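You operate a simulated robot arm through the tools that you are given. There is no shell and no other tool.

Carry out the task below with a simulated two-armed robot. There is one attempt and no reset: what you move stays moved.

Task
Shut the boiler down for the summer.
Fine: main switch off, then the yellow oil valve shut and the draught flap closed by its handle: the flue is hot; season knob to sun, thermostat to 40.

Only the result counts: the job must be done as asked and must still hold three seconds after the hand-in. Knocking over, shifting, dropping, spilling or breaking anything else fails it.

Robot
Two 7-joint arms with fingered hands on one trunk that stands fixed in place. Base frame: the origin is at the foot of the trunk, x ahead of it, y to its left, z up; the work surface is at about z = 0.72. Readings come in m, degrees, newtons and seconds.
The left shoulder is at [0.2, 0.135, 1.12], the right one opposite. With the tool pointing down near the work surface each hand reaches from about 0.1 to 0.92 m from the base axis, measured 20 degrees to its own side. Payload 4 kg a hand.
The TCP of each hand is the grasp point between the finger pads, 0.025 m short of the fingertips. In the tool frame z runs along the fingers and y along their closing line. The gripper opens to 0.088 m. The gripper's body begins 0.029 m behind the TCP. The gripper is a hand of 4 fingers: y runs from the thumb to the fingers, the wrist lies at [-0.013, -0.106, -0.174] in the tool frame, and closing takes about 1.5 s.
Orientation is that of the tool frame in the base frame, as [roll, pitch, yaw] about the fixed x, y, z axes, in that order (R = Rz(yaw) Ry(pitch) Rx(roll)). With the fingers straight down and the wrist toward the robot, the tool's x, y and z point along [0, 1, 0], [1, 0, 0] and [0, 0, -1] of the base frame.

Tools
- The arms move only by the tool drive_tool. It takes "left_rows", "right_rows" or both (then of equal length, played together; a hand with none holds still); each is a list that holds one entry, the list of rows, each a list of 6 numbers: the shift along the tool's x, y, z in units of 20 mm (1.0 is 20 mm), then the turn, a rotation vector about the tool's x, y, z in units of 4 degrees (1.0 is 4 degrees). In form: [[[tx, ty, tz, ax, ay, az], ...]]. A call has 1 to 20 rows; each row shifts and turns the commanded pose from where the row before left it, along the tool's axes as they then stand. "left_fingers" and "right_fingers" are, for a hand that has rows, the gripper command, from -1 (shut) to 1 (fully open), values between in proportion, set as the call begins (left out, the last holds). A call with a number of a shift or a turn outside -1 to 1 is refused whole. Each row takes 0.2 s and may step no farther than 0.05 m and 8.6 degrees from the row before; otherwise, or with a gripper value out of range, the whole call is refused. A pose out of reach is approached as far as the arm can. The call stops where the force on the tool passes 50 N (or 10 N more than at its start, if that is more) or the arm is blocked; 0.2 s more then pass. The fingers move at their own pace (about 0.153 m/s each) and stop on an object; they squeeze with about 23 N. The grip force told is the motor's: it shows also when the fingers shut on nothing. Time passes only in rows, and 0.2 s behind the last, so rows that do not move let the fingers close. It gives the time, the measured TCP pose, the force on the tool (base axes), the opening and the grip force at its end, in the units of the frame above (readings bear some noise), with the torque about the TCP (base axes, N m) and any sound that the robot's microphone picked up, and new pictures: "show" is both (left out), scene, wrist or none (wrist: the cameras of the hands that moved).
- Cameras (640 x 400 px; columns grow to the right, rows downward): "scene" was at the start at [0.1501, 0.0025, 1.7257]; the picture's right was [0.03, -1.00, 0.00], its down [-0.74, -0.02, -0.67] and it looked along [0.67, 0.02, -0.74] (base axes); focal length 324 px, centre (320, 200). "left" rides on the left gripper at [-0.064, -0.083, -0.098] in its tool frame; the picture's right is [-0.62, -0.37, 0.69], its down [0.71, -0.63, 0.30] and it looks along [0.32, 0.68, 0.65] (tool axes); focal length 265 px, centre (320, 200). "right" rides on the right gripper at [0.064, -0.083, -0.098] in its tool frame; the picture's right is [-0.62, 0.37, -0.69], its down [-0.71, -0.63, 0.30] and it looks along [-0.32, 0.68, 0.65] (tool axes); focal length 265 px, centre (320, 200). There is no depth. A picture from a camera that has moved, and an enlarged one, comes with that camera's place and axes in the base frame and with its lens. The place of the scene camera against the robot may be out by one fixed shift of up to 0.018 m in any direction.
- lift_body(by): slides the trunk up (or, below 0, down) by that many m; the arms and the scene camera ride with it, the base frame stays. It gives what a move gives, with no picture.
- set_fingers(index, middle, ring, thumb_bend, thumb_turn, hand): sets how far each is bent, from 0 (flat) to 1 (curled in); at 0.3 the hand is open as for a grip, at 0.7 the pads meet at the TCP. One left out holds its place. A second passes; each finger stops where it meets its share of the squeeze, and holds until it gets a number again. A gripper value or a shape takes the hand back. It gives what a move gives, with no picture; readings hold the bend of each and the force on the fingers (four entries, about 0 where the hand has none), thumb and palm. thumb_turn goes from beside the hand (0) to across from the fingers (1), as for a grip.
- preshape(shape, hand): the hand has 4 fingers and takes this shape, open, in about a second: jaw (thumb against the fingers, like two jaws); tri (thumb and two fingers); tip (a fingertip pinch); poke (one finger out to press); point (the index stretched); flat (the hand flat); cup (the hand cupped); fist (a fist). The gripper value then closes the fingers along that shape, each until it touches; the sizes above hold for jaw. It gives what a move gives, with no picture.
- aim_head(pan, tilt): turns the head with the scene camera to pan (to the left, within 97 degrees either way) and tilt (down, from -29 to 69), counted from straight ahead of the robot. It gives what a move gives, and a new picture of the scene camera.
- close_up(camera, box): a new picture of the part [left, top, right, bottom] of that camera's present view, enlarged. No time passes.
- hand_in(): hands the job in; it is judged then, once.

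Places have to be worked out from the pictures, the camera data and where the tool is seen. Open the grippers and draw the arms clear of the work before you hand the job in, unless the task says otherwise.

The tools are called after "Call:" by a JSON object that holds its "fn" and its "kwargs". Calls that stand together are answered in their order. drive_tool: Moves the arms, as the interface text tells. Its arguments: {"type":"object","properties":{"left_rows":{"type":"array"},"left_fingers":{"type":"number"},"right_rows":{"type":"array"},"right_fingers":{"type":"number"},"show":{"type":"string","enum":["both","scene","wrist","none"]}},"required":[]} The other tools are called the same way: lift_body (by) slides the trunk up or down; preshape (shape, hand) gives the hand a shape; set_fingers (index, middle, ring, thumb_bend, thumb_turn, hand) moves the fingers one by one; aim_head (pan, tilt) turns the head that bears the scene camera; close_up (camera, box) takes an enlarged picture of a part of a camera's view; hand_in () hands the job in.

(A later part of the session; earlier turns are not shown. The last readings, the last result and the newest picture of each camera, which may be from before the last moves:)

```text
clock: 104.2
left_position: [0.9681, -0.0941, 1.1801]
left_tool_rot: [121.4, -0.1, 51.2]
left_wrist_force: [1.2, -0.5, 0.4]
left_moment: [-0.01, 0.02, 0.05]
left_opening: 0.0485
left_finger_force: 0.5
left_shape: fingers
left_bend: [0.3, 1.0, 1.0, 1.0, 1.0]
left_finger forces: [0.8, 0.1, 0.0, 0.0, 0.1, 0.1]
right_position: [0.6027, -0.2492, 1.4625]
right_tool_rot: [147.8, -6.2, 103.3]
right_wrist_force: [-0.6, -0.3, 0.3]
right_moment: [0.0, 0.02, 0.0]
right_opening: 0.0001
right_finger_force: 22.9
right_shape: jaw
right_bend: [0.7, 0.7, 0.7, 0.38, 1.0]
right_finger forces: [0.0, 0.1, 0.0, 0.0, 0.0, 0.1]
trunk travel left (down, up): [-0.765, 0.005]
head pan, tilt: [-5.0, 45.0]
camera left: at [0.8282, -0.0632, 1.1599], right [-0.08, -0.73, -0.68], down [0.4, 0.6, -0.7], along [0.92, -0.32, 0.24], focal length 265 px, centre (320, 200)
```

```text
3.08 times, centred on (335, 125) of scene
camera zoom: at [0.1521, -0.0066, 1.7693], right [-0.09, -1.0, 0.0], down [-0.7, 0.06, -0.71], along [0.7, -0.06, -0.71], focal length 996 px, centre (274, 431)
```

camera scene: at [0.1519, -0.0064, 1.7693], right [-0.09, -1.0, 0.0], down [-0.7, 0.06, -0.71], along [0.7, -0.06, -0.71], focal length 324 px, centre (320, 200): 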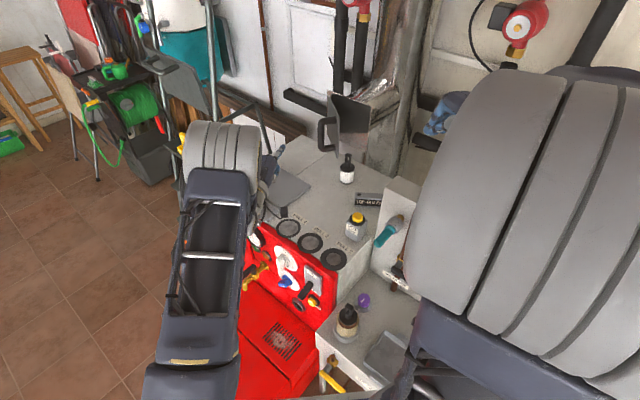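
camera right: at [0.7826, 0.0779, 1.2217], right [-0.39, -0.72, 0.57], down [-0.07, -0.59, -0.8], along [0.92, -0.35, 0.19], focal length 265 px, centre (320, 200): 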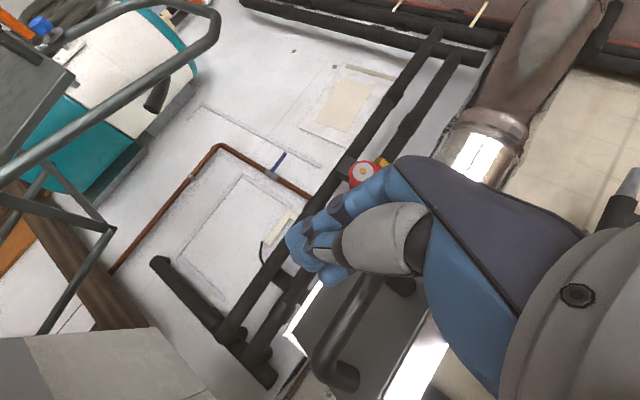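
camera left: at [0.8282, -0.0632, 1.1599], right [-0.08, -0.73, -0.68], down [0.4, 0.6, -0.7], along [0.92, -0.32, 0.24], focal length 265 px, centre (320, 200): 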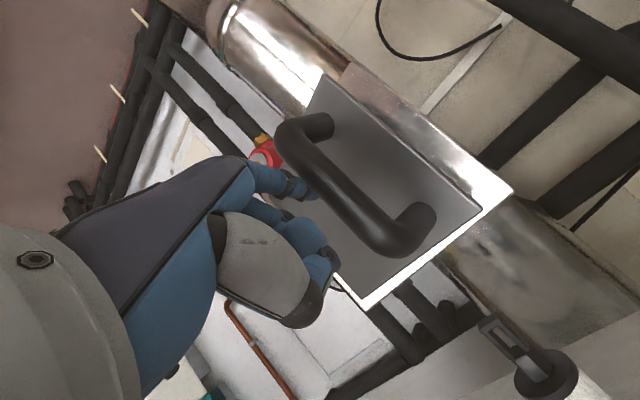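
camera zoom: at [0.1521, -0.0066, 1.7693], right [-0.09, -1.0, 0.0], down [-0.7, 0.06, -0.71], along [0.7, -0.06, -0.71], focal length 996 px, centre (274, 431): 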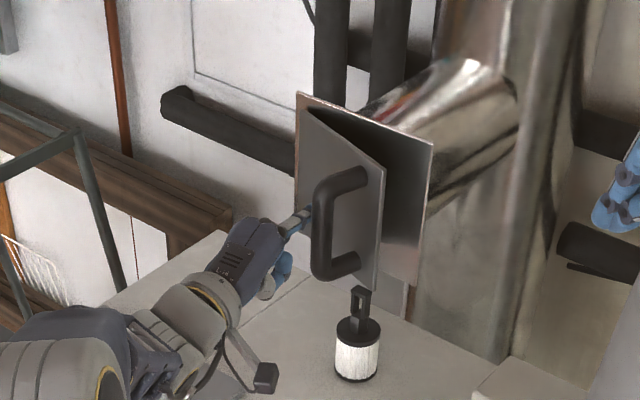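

The flap follows; about 15° remain. Continue along the arc.

Call:
{"fn": "drive_tool", "kwargs": {"left_rows": [[[-0.25, 0.14, 0.24, 0, 0, 0], [-0.25, 0.14, 0.24, 0, 0, 0], [-0.25, 0.14, 0.24, 0, 0, 0], [-0.25, 0.14, 0.24, 0, 0, 0]]], "show": "wrist"}}

Call:
{"fn": "close_up", "kwargs": {"camera": "scene", "box": [270, 60, 400, 190]}}

```text
clock: 105.2
left_position: [0.9724, -0.1218, 1.1802]
left_tool_rot: [121.5, 0.0, 51.1]
left_wrist_force: [0.4, 0.4, 0.5]
left_moment: [-0.01, 0.04, 0.02]
left_opening: 0.0489
left_finger_force: 0.4
left_shape: fingers
left_bend: [0.3, 1.0, 1.0, 1.0, 1.0]
left_finger forces: [0.6, 0.0, 0.0, 0.1, 0.0, 0.0]
right_position: [0.6022, -0.2485, 1.4611]
right_tool_rot: [147.9, -6.2, 103.2]
right_wrist_force: [0.2, 0.7, -0.1]
right_moment: [-0.01, 0.02, -0.01]
right_opening: 0.0
right_finger_force: 22.8
right_shape: jaw
right_bend: [0.7, 0.7, 0.7, 0.38, 1.0]
right_finger forces: [0.0, 0.1, 0.1, 0.0, 0.0, 0.0]
trunk travel left (down, up): [-0.765, 0.005]
head pan, tilt: [-5.0, 45.0]
camera left: at [0.8335, -0.0925, 1.16], right [-0.08, -0.73, -0.68], down [0.4, 0.6, -0.7], along [0.92, -0.32, 0.24], focal length 265 px, centre (320, 200)
```

left: 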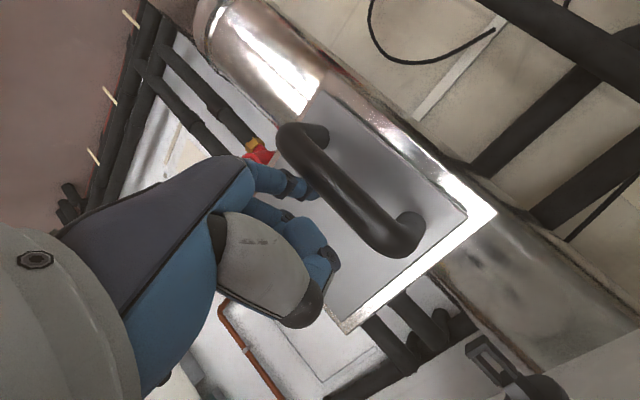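

```text
3.08 times, centred on (335, 125) of scene
camera zoom: at [0.152, -0.0066, 1.7693], right [-0.09, -1.0, 0.0], down [-0.7, 0.06, -0.71], along [0.7, -0.06, -0.71], focal length 996 px, centre (274, 431)
```

zoom: 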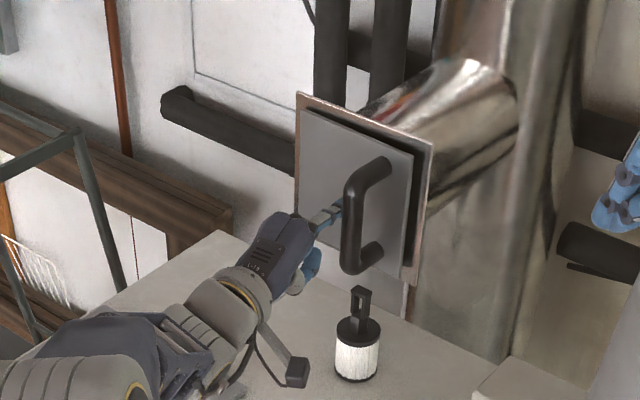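

Nearly closed; a few more millimetres until it meets the frame.

Call:
{"fn": "drive_tool", "kwargs": {"left_rows": [[[-0.2, 0.13, 0.22, 0, 0, 0], [-0.2, 0.13, 0.22, 0, 0, 0], [-0.2, 0.13, 0.22, 0, 0, 0]]], "show": "wrist"}}

Call:
{"fn": "close_up", "kwargs": {"camera": "scene", "box": [300, 80, 380, 170]}}

```text
clock: 106.0
left_position: [0.9798, -0.14, 1.1811]
left_tool_rot: [121.3, 0.0, 51.4]
left_wrist_force: [-2.5, 17.6, 0.0]
left_moment: [-0.6, -0.1, 0.21]
left_opening: 0.0476
left_finger_force: 7.1
left_shape: fingers
left_bend: [0.31, 1.0, 1.0, 1.0, 1.0]
left_finger forces: [13.8, 0.0, 0.0, 0.0, 0.1, 0.1]
right_position: [0.6011, -0.2469, 1.4616]
right_tool_rot: [147.9, -6.2, 103.1]
right_wrist_force: [0.0, 0.2, 0.0]
right_moment: [-0.03, 0.03, 0.0]
right_opening: 0.0
right_finger_force: 23.4
right_shape: jaw
right_bend: [0.7, 0.7, 0.7, 0.38, 1.0]
right_finger forces: [0.0, 0.0, 0.1, 0.0, 0.1, 0.0]
trunk travel left (down, up): [-0.765, 0.005]
head pan, tilt: [-5.0, 45.0]
camera left: at [0.8388, -0.1087, 1.16], right [-0.07, -0.73, -0.67], down [0.39, 0.6, -0.7], along [0.92, -0.32, 0.24], focal length 265 px, centre (320, 200)
```

left: 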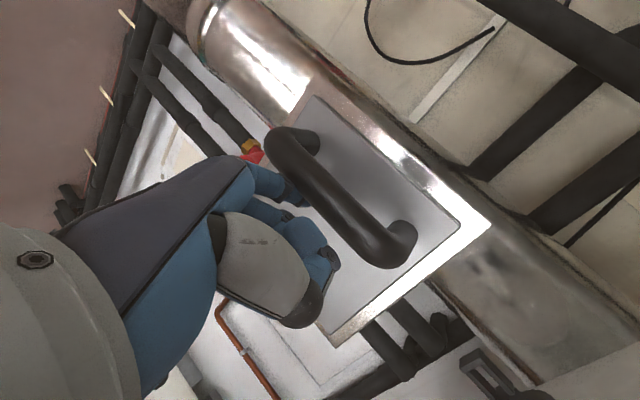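

```text
4.44 times, centred on (340, 125) of scene
camera zoom: at [0.1519, -0.0056, 1.7693], right [-0.09, -1.0, 0.0], down [-0.7, 0.06, -0.71], along [0.7, -0.06, -0.71], focal length 1439 px, centre (231, 533)
```

zoom: 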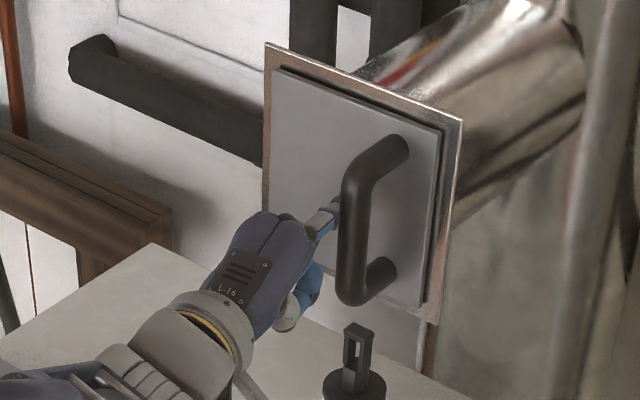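

Closed against the frame (17 N resistance, plate flush). I withdraw the left hand straight back and check the flap.

Call:
{"fn": "drive_tool", "kwargs": {"left_rows": [[[0.3, -0.1, -0.4, 0, 0, 0], [0.3, -0.1, -0.8, 0, 0, 0], [0.3, -0.2, -0.9, 0, 0, 0], [0.3, -0.3, -0.9, 0, 0, 0], [0.3, -0.3, -0.9, 0, 0, 0], [0.3, -0.3, -0.9, 0, 0, 0], [0.3, -0.3, -0.9, 0, 0, 0], [0.3, -0.3, -0.9, 0, 0, 0], [0.3, -0.3, -0.9, 0, 0, 0], [0.3, -0.3, -0.9, 0, 0, 0], [0.3, -0.3, -0.9, 0, 0, 0], [0.3, -0.3, -0.9, 0, 0, 0]]], "show": "both"}}

Call:
{"fn": "close_up", "kwargs": {"camera": "scene", "box": [300, 80, 380, 170]}}

```text
clock: 108.6
left_position: [0.8621, 0.043, 1.2325]
left_tool_rot: [121.5, 0.0, 51.1]
left_wrist_force: [-0.4, 0.1, 0.2]
left_moment: [0.01, 0.01, -0.02]
left_opening: 0.0485
left_finger_force: 0.1
left_shape: fingers
left_bend: [0.3, 1.0, 1.0, 1.0, 1.0]
left_finger forces: [0.1, 0.0, 0.0, 0.1, 0.0, 0.0]
right_position: [0.6018, -0.2474, 1.4608]
right_tool_rot: [147.9, -6.2, 103.2]
right_wrist_force: [0.7, 0.0, -0.6]
right_moment: [0.0, 0.02, -0.01]
right_opening: 0.0
right_finger_force: 22.5
right_shape: jaw
right_bend: [0.7, 0.7, 0.7, 0.38, 1.0]
right_finger forces: [0.1, 0.0, 0.0, 0.0, 0.0, 0.0]
trunk travel left (down, up): [-0.765, 0.005]
head pan, tilt: [-5.0, 45.0]
camera scene: at [0.1521, -0.0068, 1.7692], right [-0.09, -1.0, 0.0], down [-0.7, 0.06, -0.71], along [0.7, -0.06, -0.71], focal length 324 px, centre (320, 200)
camera left: at [0.7208, 0.074, 1.213], right [-0.08, -0.73, -0.68], down [0.4, 0.6, -0.7], along [0.92, -0.32, 0.24], focal length 265 px, centre (320, 200)
```

scene: 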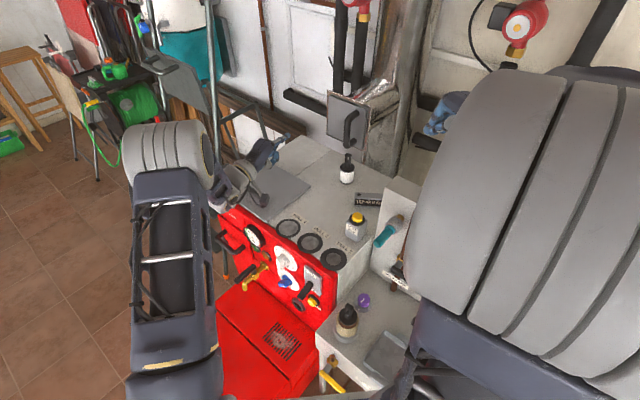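
left: 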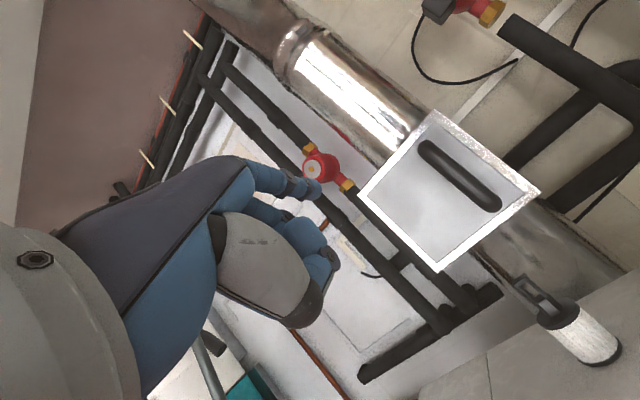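

```text
4.44 times, centred on (340, 125) of scene
camera zoom: at [0.1521, -0.0068, 1.7692], right [-0.09, -1.0, 0.0], down [-0.7, 0.06, -0.71], along [0.7, -0.06, -0.71], focal length 1439 px, centre (231, 533)
```

zoom: 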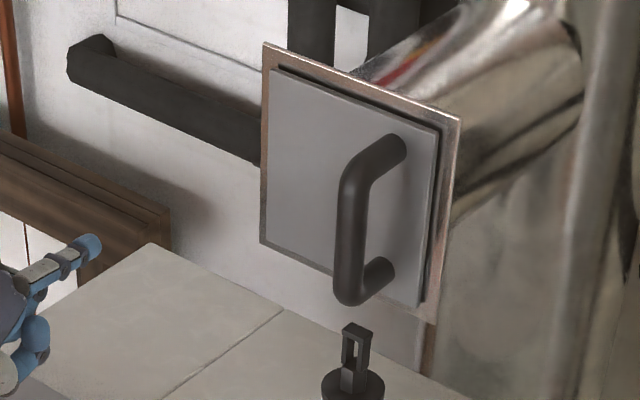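

The flap is closed flush. Now the knobs: I bring the left hand back in front of the panel at height, then lower the trunk.

Call:
{"fn": "drive_tool", "kwargs": {"left_rows": [[[-0.022, -0.47, -0.87, 0, 0, 0], [-0.022, -0.47, -0.87, 0, 0, 0], [-0.022, -0.47, -0.87, 0, 0, 0], [-0.022, -0.47, -0.87, 0, 0, 0], [-0.022, -0.47, -0.87, 0, 0, 0], [-0.022, -0.47, -0.87, 0, 0, 0], [-0.022, -0.47, -0.87, 0, 0, 0], [-0.022, -0.47, -0.87, 0, 0, 0], [-0.022, -0.47, -0.87, 0, 0, 0], [-0.022, -0.47, -0.87, 0, 0, 0], [-0.022, -0.47, -0.87, 0, 0, 0], [-0.022, -0.47, -0.87, 0, 0, 0], [-0.022, -0.47, -0.87, 0, 0, 0], [-0.022, -0.47, -0.87, 0, 0, 0], [-0.022, -0.47, -0.87, 0, 0, 0], [-0.022, -0.47, -0.87, 0, 0, 0], [-0.022, -0.47, -0.87, 0, 0, 0], [-0.022, -0.47, -0.87, 0, 0, 0]]], "show": "scene"}}

Call:
{"fn": "preshape", "kwargs": {"hand": "left", "shape": "poke"}}

```text
clock: 112.4
left_position: [0.5793, 0.2624, 1.2519]
left_tool_rot: [121.3, 0.0, 51.1]
left_wrist_force: [0.5, -0.3, -0.1]
left_moment: [-0.02, 0.03, -0.02]
left_opening: 0.0488
left_finger_force: 0.0
left_shape: fingers
left_bend: [0.3, 1.0, 1.0, 1.0, 1.0]
left_finger forces: [0.0, 0.0, 0.1, 0.1, 0.0, 0.0]
right_position: [0.6021, -0.2479, 1.4618]
right_tool_rot: [147.9, -6.3, 103.3]
right_wrist_force: [0.4, -0.3, -0.8]
right_moment: [-0.02, -0.03, -0.02]
right_opening: 0.0
right_finger_force: 23.0
right_shape: jaw
right_bend: [0.7, 0.7, 0.7, 0.38, 1.0]
right_finger forces: [0.0, 0.0, 0.0, 0.0, 0.0, 0.0]
trunk travel left (down, up): [-0.765, 0.005]
head pan, tilt: [-5.0, 45.0]
camera scene: at [0.1521, -0.0068, 1.7693], right [-0.09, -1.0, 0.0], down [-0.7, 0.06, -0.71], along [0.7, -0.06, -0.71], focal length 324 px, centre (320, 200)
```

scene: 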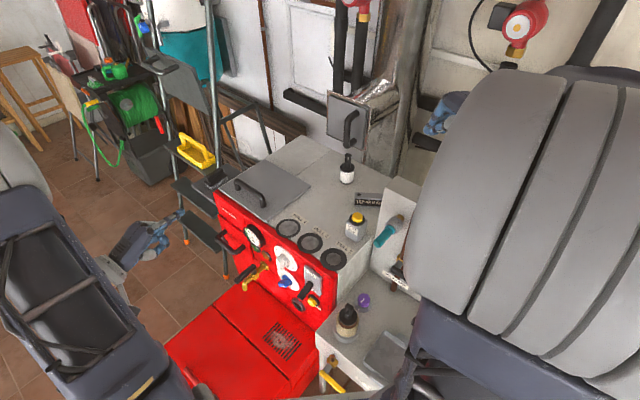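

```text
clock: 113.3
left_position: [0.5797, 0.2626, 1.2508]
left_tool_rot: [121.3, 0.0, 51.2]
left_wrist_force: [0.3, 0.1, 0.5]
left_moment: [-0.01, -0.02, 0.0]
left_opening: 0.0
left_finger_force: 0.2
left_shape: poke
left_bend: [0.7, 0.7, 0.99, 1.0, 1.0]
left_finger forces: [0.0, 0.0, 0.0, 0.0, 0.0, 0.0]
right_position: [0.602, -0.249, 1.461]
right_tool_rot: [147.8, -6.1, 103.1]
right_wrist_force: [-0.5, -0.1, 0.3]
right_moment: [0.0, -0.01, -0.01]
right_opening: 0.0002
right_finger_force: 23.5
right_shape: jaw
right_bend: [0.7, 0.7, 0.7, 0.38, 1.0]
right_finger forces: [0.0, 0.0, 0.0, 0.0, 0.0, 0.0]
trunk travel left (down, up): [-0.765, 0.005]
head pan, tilt: [-5.0, 45.0]
```

Lower the trunk 0.3 m for working at the panel.

Call:
{"fn": "lift_body", "kwargs": {"by": -0.3}}

Call:
{"fn": "aim_head", "kwargs": {"pan": 5, "tilt": 40}}

Call:
{"fn": "close_up", "kwargs": {"camera": "left", "box": [0, 0, 640, 400]}}

Call:
{"fn": "close_up", "kwargs": {"camera": "scene", "box": [220, 180, 400, 320]}}

```text
clock: 116.3
left_position: [0.5789, 0.2617, 0.9511]
left_tool_rot: [121.2, 0.0, 51.2]
left_wrist_force: [0.2, 1.2, -0.7]
left_moment: [0.0, 0.01, -0.03]
left_opening: 0.0
left_finger_force: 0.0
left_shape: poke
left_bend: [0.7, 0.7, 0.99, 1.0, 1.0]
left_finger forces: [0.1, 0.0, 0.1, 0.1, 0.0, 0.1]
right_position: [0.6017, -0.2495, 1.1615]
right_tool_rot: [147.9, -6.2, 103.1]
right_wrist_force: [0.1, 0.8, -0.1]
right_moment: [0.02, -0.01, 0.03]
right_opening: 0.0001
right_finger_force: 22.5
right_shape: jaw
right_bend: [0.7, 0.7, 0.7, 0.38, 1.0]
right_finger forces: [0.1, 0.1, 0.1, 0.1, 0.0, 0.0]
trunk travel left (down, up): [-0.465, 0.305]
head pan, tilt: [-5.0, 45.0]
```

```text
clock: 117.1
left_position: [0.5786, 0.2615, 0.9518]
left_tool_rot: [121.3, 0.0, 51.1]
left_wrist_force: [0.9, -0.6, 0.2]
left_moment: [-0.02, 0.03, 0.0]
left_opening: 0.0001
left_finger_force: 0.1
left_shape: poke
left_bend: [0.7, 0.7, 0.99, 1.0, 1.0]
left_finger forces: [0.1, 0.0, 0.1, 0.0, 0.0, 0.0]
right_position: [0.6018, -0.2484, 1.1618]
right_tool_rot: [147.9, -6.2, 103.2]
right_wrist_force: [0.8, 0.6, 0.6]
right_moment: [0.02, 0.01, -0.04]
right_opening: 0.0001
right_finger_force: 23.3
right_shape: jaw
right_bend: [0.7, 0.7, 0.7, 0.38, 1.0]
right_finger forces: [0.0, 0.0, 0.1, 0.1, 0.0, 0.1]
trunk travel left (down, up): [-0.465, 0.305]
head pan, tilt: [5.0, 40.0]
camera scene: at [0.1556, 0.0078, 1.4765], right [0.09, -1.0, 0.0], down [-0.64, -0.06, -0.77], along [0.76, 0.07, -0.64], focal length 324 px, centre (320, 200)
```

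scene: 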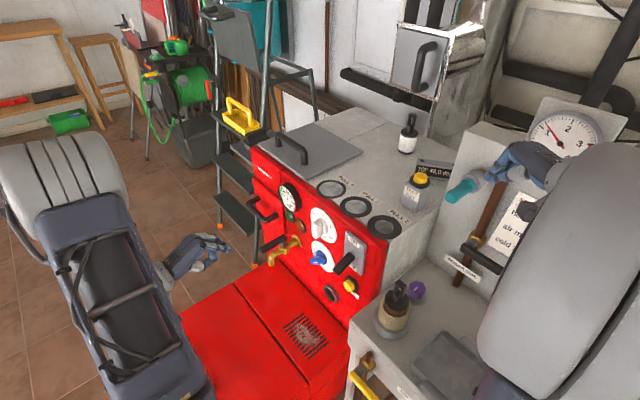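

```text
1.00 times, centred on (320, 200) of left (not enlarged: the box is as wide or as high as the picture)
camera zoom: at [0.4397, 0.292, 0.9308], right [-0.08, -0.73, -0.68], down [0.4, 0.6, -0.7], along [0.92, -0.32, 0.24], focal length 265 px, centre (320, 200)
```

zoom: 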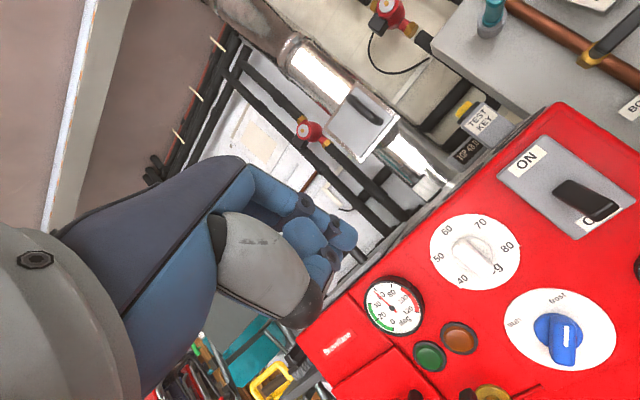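

```text
2.86 times, centred on (310, 250) of scene
camera zoom: at [0.1556, 0.0078, 1.4765], right [0.09, -1.0, 0.0], down [-0.64, -0.06, -0.77], along [0.76, 0.07, -0.64], focal length 925 px, centre (349, 57)
```

zoom: 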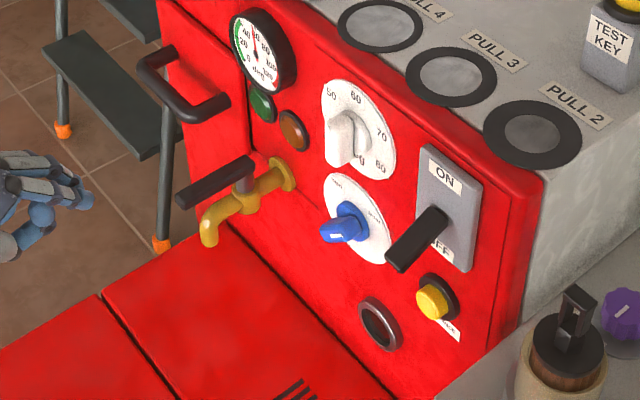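

Frontal view of both dials from the left camera; zoom to read pointers and positions.

Call:
{"fn": "close_up", "kwargs": {"camera": "left", "box": [400, 190, 640, 390]}}

Call:
{"fn": "close_up", "kwargs": {"camera": "scene", "box": [255, 200, 345, 290]}}

Call:
{"fn": "close_up", "kwargs": {"camera": "left", "box": [340, 260, 540, 400]}}

```text
2.00 times, centred on (520, 290) of left
camera zoom: at [0.4397, 0.292, 0.9308], right [-0.08, -0.73, -0.68], down [0.4, 0.6, -0.7], along [0.92, -0.32, 0.24], focal length 531 px, centre (-80, 20)
```

zoom: 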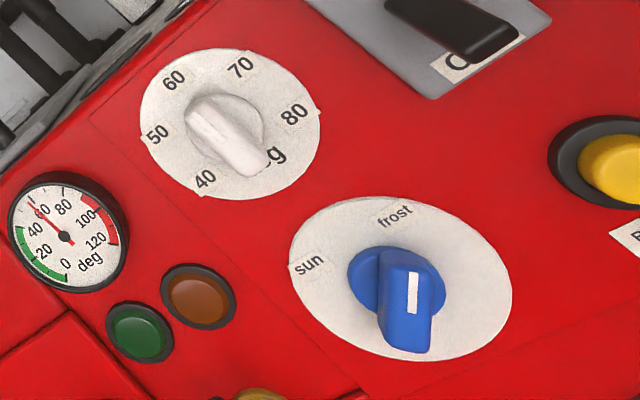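

```text
4.44 times, centred on (300, 245) of scene
camera zoom: at [0.1556, 0.0078, 1.4765], right [0.09, -1.0, 0.0], down [-0.64, -0.06, -0.77], along [0.76, 0.07, -0.64], focal length 1439 px, centre (409, 0)
```

zoom: 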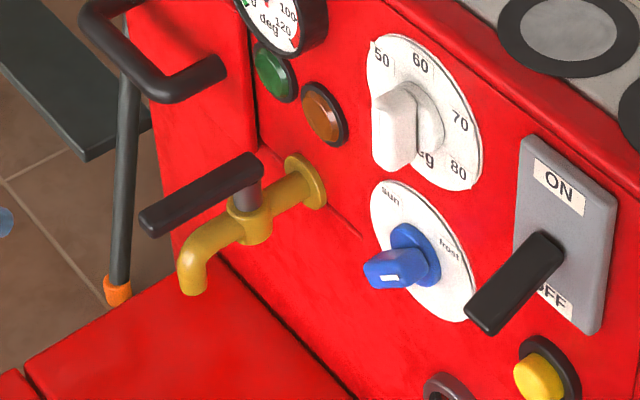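

```text
2.86 times, centred on (440, 330) of left
camera zoom: at [0.4397, 0.292, 0.9308], right [-0.08, -0.73, -0.68], down [0.4, 0.6, -0.7], along [0.92, -0.32, 0.24], focal length 758 px, centre (-23, -171)
```

zoom: 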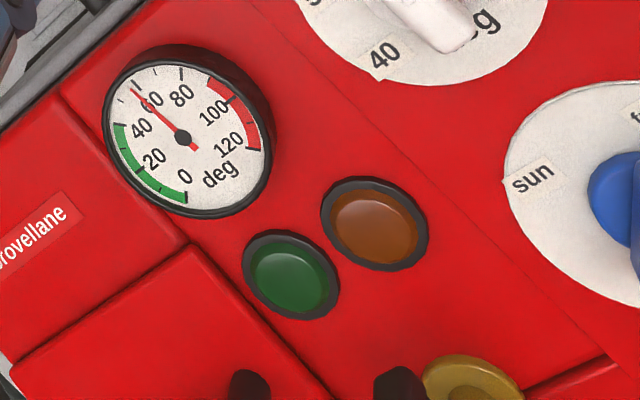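

Thermostat axis ≈ (0.785,0.058,0.833), season axis ≈ (0.788,0.061,0.692), tap 13 cm left of them. I set the left hand with only the index out, at yaw 45/45° down, and approach to the right of the thermostat wing's top end.

Call:
{"fn": "set_fingers", "kwargs": {"hand": "left", "index": 0.65, "middle": 1.0, "ring": 1.0}}

Call:
{"fn": "drive_tool", "kwargs": {"left_rows": [[[0, 0, 0, 0.85, -0.326, 0.198], [0, 0, 0, 0.85, -0.326, 0.198], [0, 0, 0, 0.85, -0.326, 0.198], [0, 0, 0, 0.85, -0.326, 0.198], [-0.07, 0.56, 0.87, 0, 0, 0], [-0.07, 0.56, 0.87, 0, 0, 0], [-0.07, 0.56, 0.87, 0, 0, 0], [-0.07, 0.56, 0.87, 0, 0, 0], [-0.07, 0.56, 0.87, 0, 0, 0], [-0.07, 0.56, 0.87, 0, 0, 0], [-0.07, 0.56, 0.87, 0, 0, 0], [-0.07, 0.56, 0.87, 0, 0, 0], [-0.07, 0.56, 0.87, 0, 0, 0], [-0.07, 0.56, 0.87, 0, 0, 0]]], "show": "both"}}

Call:
{"fn": "close_up", "kwargs": {"camera": "left", "box": [260, 160, 500, 340]}}

Call:
{"fn": "close_up", "kwargs": {"camera": "scene", "box": [255, 180, 375, 290]}}

```text
clock: 118.1
left_position: [0.5782, 0.2604, 0.9514]
left_tool_rot: [121.4, 0.0, 51.1]
left_wrist_force: [0.2, -0.8, 0.1]
left_moment: [0.02, 0.0, 0.04]
left_opening: 0.0267
left_finger_force: 0.1
left_shape: fingers
left_bend: [0.65, 1.0, 1.0, 1.0, 1.0]
left_finger forces: [0.0, 0.0, 0.0, 0.1, 0.0, 0.1]
right_position: [0.603, -0.2477, 1.1603]
right_tool_rot: [147.9, -6.2, 103.2]
right_wrist_force: [-0.5, 0.0, 1.3]
right_moment: [-0.03, 0.0, 0.01]
right_opening: 0.0
right_finger_force: 22.7
right_shape: jaw
right_bend: [0.7, 0.7, 0.7, 0.38, 1.0]
right_finger forces: [0.0, 0.1, 0.1, 0.0, 0.1, 0.0]
trunk travel left (down, up): [-0.465, 0.305]
head pan, tilt: [5.0, 40.0]
```

```text
clock: 121.1
left_position: [0.7123, 0.108, 0.9079]
left_tool_rot: [134.9, 0.7, 45.1]
left_wrist_force: [-0.3, 0.0, -1.3]
left_moment: [-0.01, -0.03, 0.0]
left_opening: 0.0267
left_finger_force: 0.1
left_shape: fingers
left_bend: [0.65, 1.0, 1.0, 1.0, 1.0]
left_finger forces: [0.1, 0.0, 0.1, 0.1, 0.0, 0.1]
right_position: [0.602, -0.2483, 1.162]
right_tool_rot: [147.9, -6.2, 103.2]
right_wrist_force: [0.5, -0.2, 0.3]
right_moment: [-0.01, -0.02, -0.01]
right_opening: 0.0003
right_finger_force: 22.8
right_shape: jaw
right_bend: [0.7, 0.7, 0.7, 0.38, 1.0]
right_finger forces: [0.0, 0.0, 0.1, 0.0, 0.0, 0.0]
trunk travel left (down, up): [-0.465, 0.305]
head pan, tilt: [5.0, 40.0]
camera scene: at [0.1555, 0.0079, 1.4765], right [0.09, -1.0, 0.0], down [-0.64, -0.06, -0.77], along [0.76, 0.07, -0.64], focal length 324 px, centre (320, 200)
camera left: at [0.5761, 0.1539, 0.9183], right [-0.28, -0.61, -0.74], down [0.34, 0.66, -0.67], along [0.9, -0.44, 0.02], focal length 265 px, centre (320, 200)
```

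scene: 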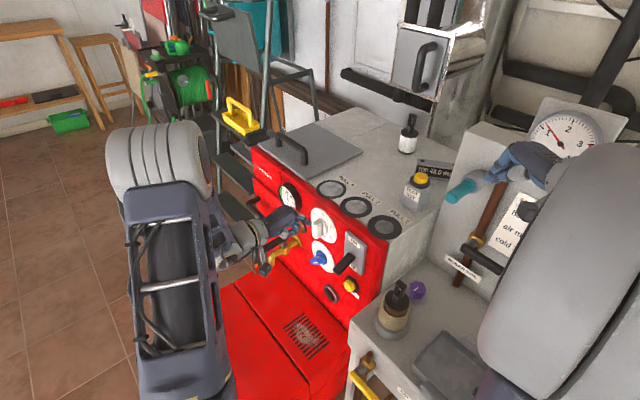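
left: 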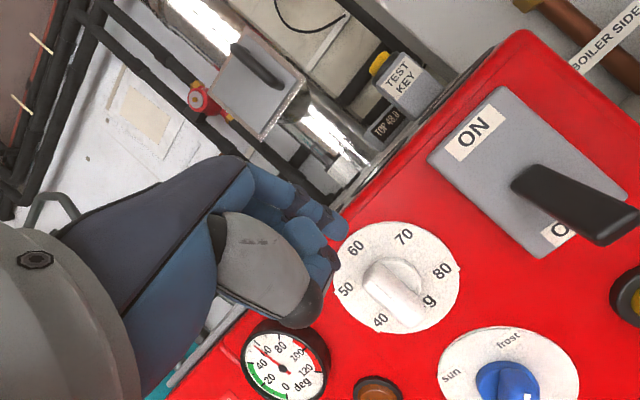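

```text
2.22 times, centred on (380, 250) of left
camera zoom: at [0.5761, 0.1539, 0.9183], right [-0.28, -0.61, -0.74], down [0.34, 0.66, -0.67], along [0.9, -0.44, 0.02], focal length 590 px, centre (187, 89)
```

zoom: 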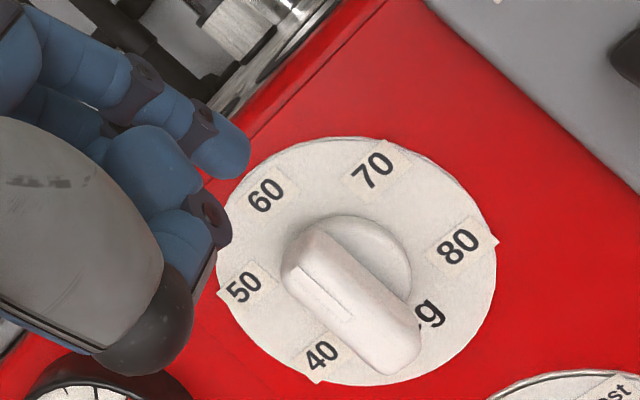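

```text
3.64 times, centred on (315, 235) of scene
camera zoom: at [0.1555, 0.0079, 1.4765], right [0.09, -1.0, 0.0], down [-0.64, -0.06, -0.77], along [0.76, 0.07, -0.64], focal length 1177 px, centre (338, 73)
```

zoom: 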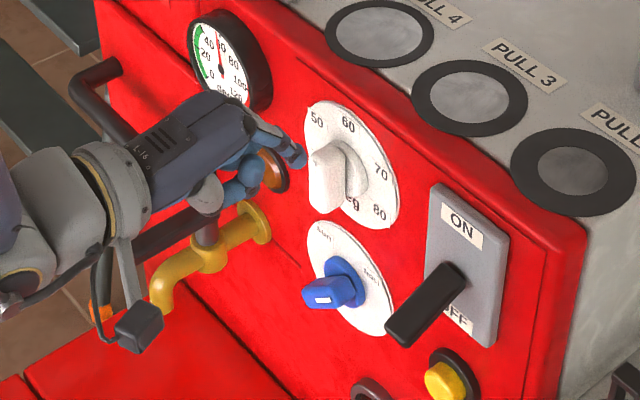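

Clear view: wing outer end at out≈33 mm, pointer end top z≈0.859. I slide the fingertip in, just right of the pointer end.

Call:
{"fn": "drive_tool", "kwargs": {"left_rows": [[[-0.05, -0.05, 0.85, 0, 0, 0], [0, -0.05, 0.85, 0, 0, 0], [0, -0.05, 0.85, 0, 0, 0], [0, -0.05, 0.85, 0, 0, 0]]], "show": "none"}}

Call:
{"fn": "close_up", "kwargs": {"camera": "left", "box": [260, 160, 500, 340]}}

Call:
{"fn": "close_up", "kwargs": {"camera": "scene", "box": [275, 190, 355, 260]}}

```text
clock: 122.1
left_position: [0.7414, 0.0759, 0.8568]
left_tool_rot: [135.0, 0.6, 45.2]
left_wrist_force: [-0.1, 0.6, 0.2]
left_moment: [0.0, 0.02, 0.02]
left_opening: 0.0264
left_finger_force: 0.0
left_shape: fingers
left_bend: [0.65, 1.0, 1.0, 1.0, 1.0]
left_finger forces: [0.0, 0.0, 0.0, 0.0, 0.0, 0.0]
right_position: [0.6023, -0.2485, 1.1612]
right_tool_rot: [147.9, -6.2, 103.2]
right_wrist_force: [0.7, -0.3, 0.8]
right_moment: [-0.03, 0.0, -0.03]
right_opening: 0.0
right_finger_force: 22.7
right_shape: jaw
right_bend: [0.7, 0.7, 0.7, 0.38, 1.0]
right_finger forces: [0.0, 0.0, 0.0, 0.0, 0.1, 0.0]
trunk travel left (down, up): [-0.465, 0.305]
head pan, tilt: [5.0, 40.0]
```

```text
2.22 times, centred on (380, 250) of left
camera zoom: at [0.606, 0.1217, 0.8682], right [-0.28, -0.61, -0.74], down [0.34, 0.66, -0.67], along [0.9, -0.44, 0.02], focal length 590 px, centre (187, 89)
```

zoom: 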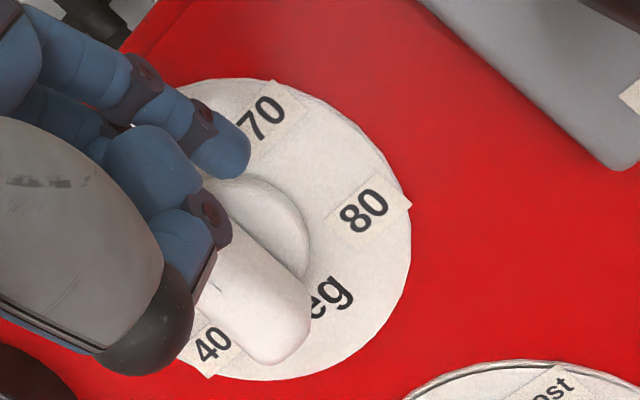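

```text
5.71 times, centred on (315, 225) of scene
camera zoom: at [0.1555, 0.0079, 1.4766], right [0.09, -1.0, 0.0], down [-0.64, -0.06, -0.77], along [0.76, 0.07, -0.64], focal length 1850 px, centre (349, 57)
```

zoom: 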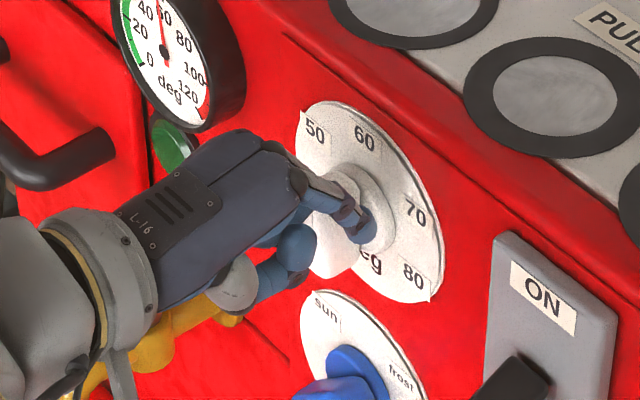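

The fingertip is right of the wing's upper half. Push left.

Call:
{"fn": "drive_tool", "kwargs": {"left_rows": [[[0.3, 0, 0, 0, 0, 0], [0.3, 0, 0, 0, 0, 0], [0.3, 0, 0, 0, 0, 0]]], "show": "none"}}

Call:
{"fn": "close_up", "kwargs": {"camera": "left", "box": [260, 160, 500, 340]}}

Call:
{"fn": "close_up", "kwargs": {"camera": "scene", "box": [275, 190, 355, 260]}}

```text
clock: 122.9
left_position: [0.7563, 0.0887, 0.8575]
left_tool_rot: [134.9, 0.7, 45.1]
left_wrist_force: [-0.2, 0.4, 0.4]
left_moment: [-0.02, 0.0, 0.0]
left_opening: 0.0268
left_finger_force: 0.7
left_shape: fingers
left_bend: [0.65, 1.0, 1.0, 1.0, 1.0]
left_finger forces: [0.6, 0.0, 0.1, 0.0, 0.1, 0.0]
right_position: [0.6026, -0.2487, 1.1615]
right_tool_rot: [147.9, -6.2, 103.1]
right_wrist_force: [0.4, -0.2, 0.5]
right_moment: [-0.02, -0.02, -0.02]
right_opening: 0.0001
right_finger_force: 22.6
right_shape: jaw
right_bend: [0.7, 0.7, 0.7, 0.38, 1.0]
right_finger forces: [0.1, 0.1, 0.0, 0.0, 0.0, 0.0]
trunk travel left (down, up): [-0.465, 0.305]
head pan, tilt: [5.0, 40.0]
```

```text
2.22 times, centred on (380, 250) of left
camera zoom: at [0.62, 0.1338, 0.868], right [-0.28, -0.61, -0.74], down [0.34, 0.66, -0.67], along [0.9, -0.44, 0.02], focal length 590 px, centre (187, 89)
```

zoom: 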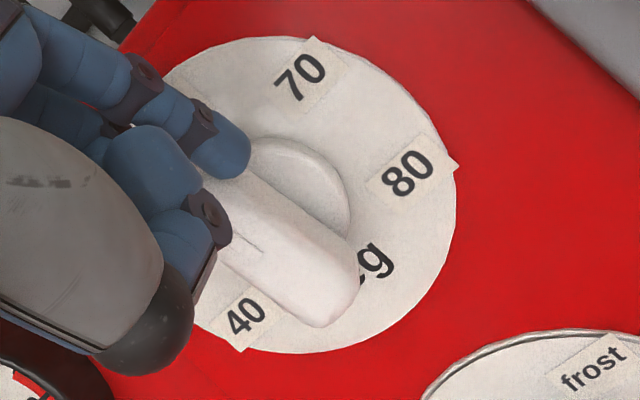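

```text
5.71 times, centred on (315, 225) of scene
camera zoom: at [0.1556, 0.0078, 1.4765], right [0.09, -1.0, 0.0], down [-0.64, -0.06, -0.77], along [0.76, 0.07, -0.64], focal length 1850 px, centre (349, 57)
```

zoom: 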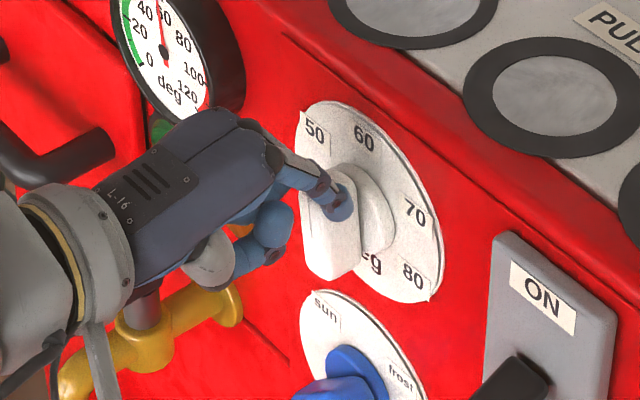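

Contact made and the wing starts turning. Continue left.

Call:
{"fn": "drive_tool", "kwargs": {"left_rows": [[[0.3, 0, 0, 0, 0, 0], [0.3, 0, 0, 0, 0, 0], [0.3, 0, 0, 0, 0, 0]]], "show": "none"}}

Call:
{"fn": "close_up", "kwargs": {"camera": "left", "box": [260, 160, 500, 340]}}

Call:
{"fn": "close_up", "kwargs": {"camera": "scene", "box": [275, 190, 355, 260]}}

```text
clock: 123.7
left_position: [0.769, 0.1009, 0.8561]
left_tool_rot: [134.9, 0.7, 45.2]
left_wrist_force: [-0.5, 0.0, 1.2]
left_moment: [-0.04, 0.0, -0.01]
left_opening: 0.0269
left_finger_force: 0.4
left_shape: fingers
left_bend: [0.65, 1.0, 1.0, 1.0, 1.0]
left_finger forces: [0.7, 0.1, 0.0, 0.0, 0.0, 0.0]
right_position: [0.6031, -0.2482, 1.161]
right_tool_rot: [147.9, -6.3, 103.2]
right_wrist_force: [0.9, -0.2, 0.0]
right_moment: [0.02, 0.02, 0.0]
right_opening: 0.0
right_finger_force: 22.9
right_shape: jaw
right_bend: [0.7, 0.7, 0.7, 0.38, 1.0]
right_finger forces: [0.1, 0.0, 0.0, 0.0, 0.0, 0.1]
trunk travel left (down, up): [-0.465, 0.305]
head pan, tilt: [5.0, 40.0]
```

```text
2.22 times, centred on (380, 250) of left
camera zoom: at [0.6325, 0.1464, 0.8668], right [-0.28, -0.61, -0.74], down [0.34, 0.66, -0.67], along [0.9, -0.44, 0.02], focal length 590 px, centre (187, 89)
```

zoom: 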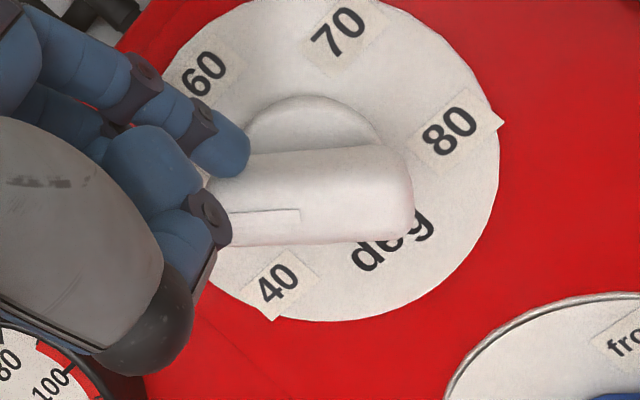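

```text
5.71 times, centred on (315, 225) of scene
camera zoom: at [0.1556, 0.0078, 1.4765], right [0.09, -1.0, 0.0], down [-0.64, -0.06, -0.77], along [0.76, 0.07, -0.64], focal length 1850 px, centre (349, 57)
```

zoom: 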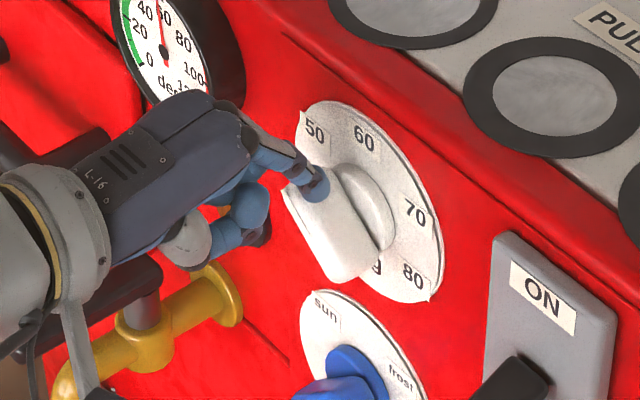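

Now ~45° round. Push left-and-down along the arc.

Call:
{"fn": "drive_tool", "kwargs": {"left_rows": [[[0.2, -0.141, 0.141, 0, 0, 0], [0.15, -0.212, 0.212, 0, 0, 0], [0.15, -0.212, 0.212, 0, 0, 0]]], "show": "none"}}

Call:
{"fn": "close_up", "kwargs": {"camera": "left", "box": [260, 160, 500, 340]}}

Call:
{"fn": "close_up", "kwargs": {"camera": "scene", "box": [275, 190, 355, 260]}}

```text
clock: 124.5
left_position: [0.7762, 0.1087, 0.8405]
left_tool_rot: [134.9, 0.6, 45.3]
left_wrist_force: [2.3, 2.6, 1.7]
left_moment: [-0.08, -0.07, 0.09]
left_opening: 0.028
left_finger_force: 1.8
left_shape: fingers
left_bend: [0.63, 1.0, 1.0, 1.0, 1.0]
left_finger forces: [4.0, 0.1, 0.1, 0.1, 0.0, 0.1]
right_position: [0.6025, -0.2485, 1.1614]
right_tool_rot: [147.9, -6.1, 103.1]
right_wrist_force: [0.4, -0.1, 0.1]
right_moment: [0.0, 0.01, 0.0]
right_opening: 0.0
right_finger_force: 22.9
right_shape: jaw
right_bend: [0.7, 0.7, 0.7, 0.38, 1.0]
right_finger forces: [0.1, 0.0, 0.0, 0.0, 0.0, 0.0]
trunk travel left (down, up): [-0.465, 0.305]
head pan, tilt: [5.0, 40.0]
```

```text
2.22 times, centred on (380, 250) of left
camera zoom: at [0.6396, 0.1538, 0.8509], right [-0.28, -0.61, -0.74], down [0.34, 0.66, -0.67], along [0.9, -0.44, 0.02], focal length 590 px, centre (187, 89)
```

zoom: 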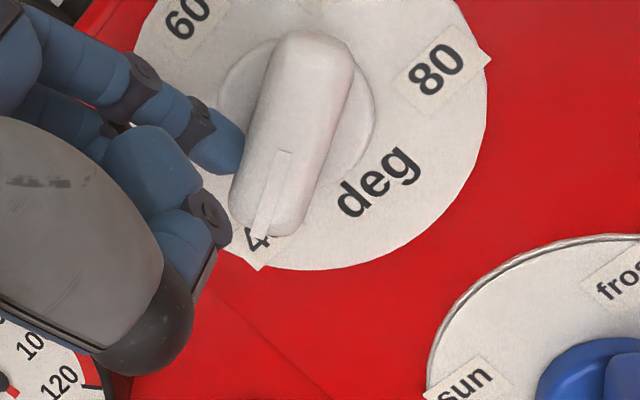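

```text
5.71 times, centred on (315, 225) of scene
camera zoom: at [0.1556, 0.0079, 1.4765], right [0.09, -1.0, 0.0], down [-0.64, -0.06, -0.77], along [0.76, 0.07, -0.64], focal length 1850 px, centre (349, 57)
```

zoom: 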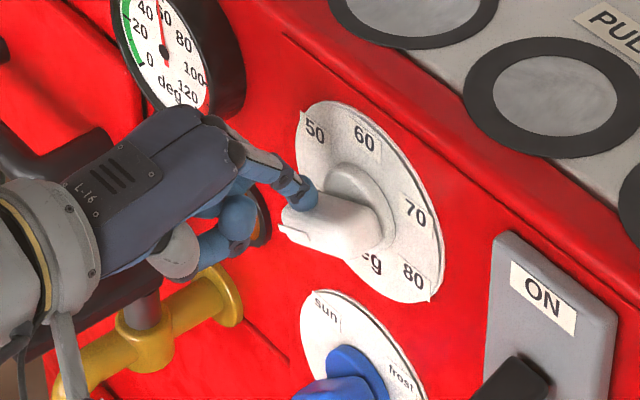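

The pointer is now at about 40 and I felt 4 N. I lift the finger off and inspect.

Call:
{"fn": "drive_tool", "kwargs": {"left_rows": [[[0, 0.4, -0.3, 0, 0, 0], [0, 0.4, -0.8, 0, 0, 0], [0, 0.2, -0.9, 0, 0, 0], [0, 0, -0.9, 0, 0, 0]]], "show": "none"}}

Call:
{"fn": "close_up", "kwargs": {"camera": "left", "box": [280, 170, 480, 330]}}

Call:
{"fn": "close_up", "kwargs": {"camera": "scene", "box": [285, 190, 355, 260]}}

```text
clock: 125.5
left_position: [0.7575, 0.1267, 0.8949]
left_tool_rot: [134.9, 0.8, 45.0]
left_wrist_force: [-0.5, -0.3, -0.2]
left_moment: [-0.02, 0.02, -0.03]
left_opening: 0.0268
left_finger_force: 0.0
left_shape: fingers
left_bend: [0.65, 1.0, 1.0, 1.0, 1.0]
left_finger forces: [0.0, 0.0, 0.0, 0.0, 0.0, 0.0]
right_position: [0.6031, -0.2495, 1.1618]
right_tool_rot: [147.8, -6.3, 103.1]
right_wrist_force: [0.4, 0.1, 0.6]
right_moment: [0.03, 0.01, 0.03]
right_opening: 0.0001
right_finger_force: 22.8
right_shape: jaw
right_bend: [0.7, 0.7, 0.7, 0.38, 1.0]
right_finger forces: [0.0, 0.0, 0.1, 0.0, 0.0, 0.1]
trunk travel left (down, up): [-0.465, 0.305]
head pan, tilt: [5.0, 40.0]
```

```text
2.50 times, centred on (380, 250) of left
camera zoom: at [0.621, 0.1727, 0.9058], right [-0.28, -0.61, -0.74], down [0.34, 0.66, -0.67], along [0.9, -0.44, 0.02], focal length 664 px, centre (170, 75)
```

zoom: 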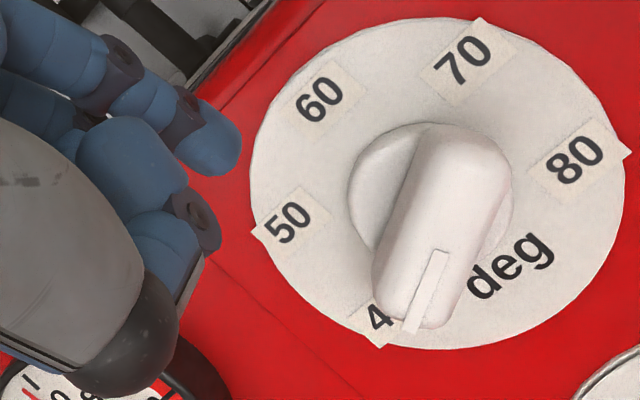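

```text
5.71 times, centred on (320, 225) of scene
camera zoom: at [0.1557, 0.0078, 1.4765], right [0.09, -1.0, 0.0], down [-0.64, -0.06, -0.77], along [0.76, 0.07, -0.64], focal length 1850 px, centre (320, 57)
```

zoom: 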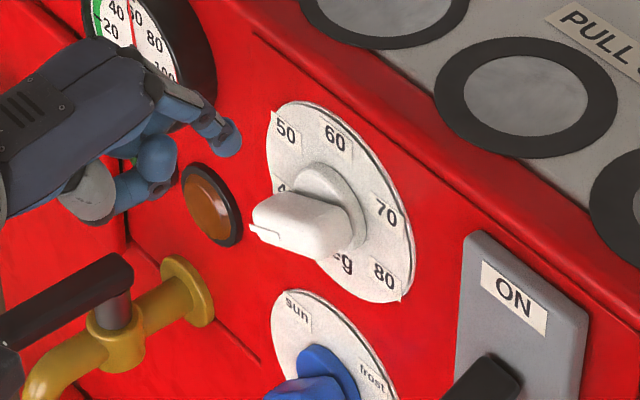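

Thermostat sits at 40 against its stop. Now the season knob: I shift right/out/down, to come in at the right of its pointer end.

Call:
{"fn": "drive_tool", "kwargs": {"left_rows": [[[-0.435, -0.88, 0, 0, 0, 0], [-0.435, -0.88, 0, 0, 0, 0], [-0.435, -0.88, 0, 0, 0, 0], [-0.435, -0.88, 0, 0, 0, 0], [-0.435, -0.88, 0, 0, 0, 0], [-0.435, -0.88, 0, 0, 0, 0], [0, 0, 0.9, 0, 0, 0], [0, 0, 0.9, 0, 0, 0], [0, 0, 0.9, 0, 0, 0], [0, 0, 0.9, 0, 0, 0]]], "show": "scene"}}

Call:
{"fn": "close_up", "kwargs": {"camera": "left", "box": [260, 160, 500, 340]}}

Call:
{"fn": "close_up", "kwargs": {"camera": "scene", "box": [285, 200, 375, 280]}}

```text
clock: 127.7
left_position: [0.7024, 0.1059, 0.7704]
left_tool_rot: [134.9, 0.6, 45.2]
left_wrist_force: [-0.5, -0.1, -0.3]
left_moment: [-0.02, -0.01, 0.06]
left_opening: 0.0269
left_finger_force: 0.0
left_shape: fingers
left_bend: [0.65, 1.0, 1.0, 1.0, 1.0]
left_finger forces: [0.0, 0.1, 0.1, 0.1, 0.1, 0.0]
right_position: [0.6028, -0.2492, 1.161]
right_tool_rot: [147.9, -6.1, 103.2]
right_wrist_force: [-0.5, -0.4, 0.9]
right_moment: [-0.02, 0.02, -0.01]
right_opening: 0.0002
right_finger_force: 23.0
right_shape: jaw
right_bend: [0.7, 0.7, 0.7, 0.38, 1.0]
right_finger forces: [0.1, 0.0, 0.1, 0.0, 0.1, 0.0]
trunk travel left (down, up): [-0.465, 0.305]
head pan, tilt: [5.0, 40.0]
camera scene: at [0.1555, 0.0079, 1.4766], right [0.09, -1.0, 0.0], down [-0.64, -0.06, -0.77], along [0.76, 0.07, -0.64], focal length 324 px, centre (320, 200)
```

scene: 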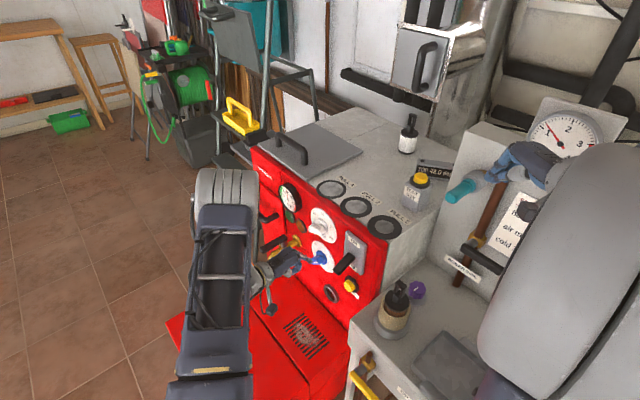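

```text
2.22 times, centred on (380, 250) of left
camera zoom: at [0.5664, 0.1513, 0.7813], right [-0.28, -0.61, -0.74], down [0.34, 0.66, -0.67], along [0.9, -0.44, 0.02], focal length 590 px, centre (187, 89)
```

zoom: 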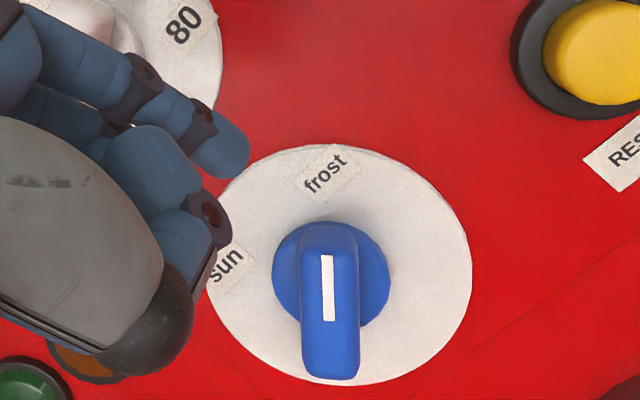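

```text
5.00 times, centred on (330, 240) of scene
camera zoom: at [0.1555, 0.0079, 1.4766], right [0.09, -1.0, 0.0], down [-0.64, -0.06, -0.77], along [0.76, 0.07, -0.64], focal length 1619 px, centre (270, 0)
```

zoom: 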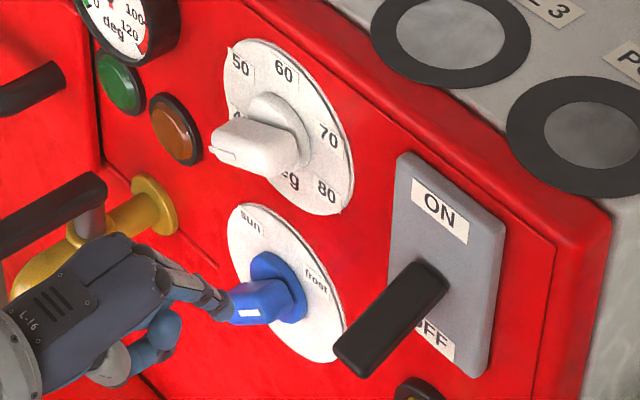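

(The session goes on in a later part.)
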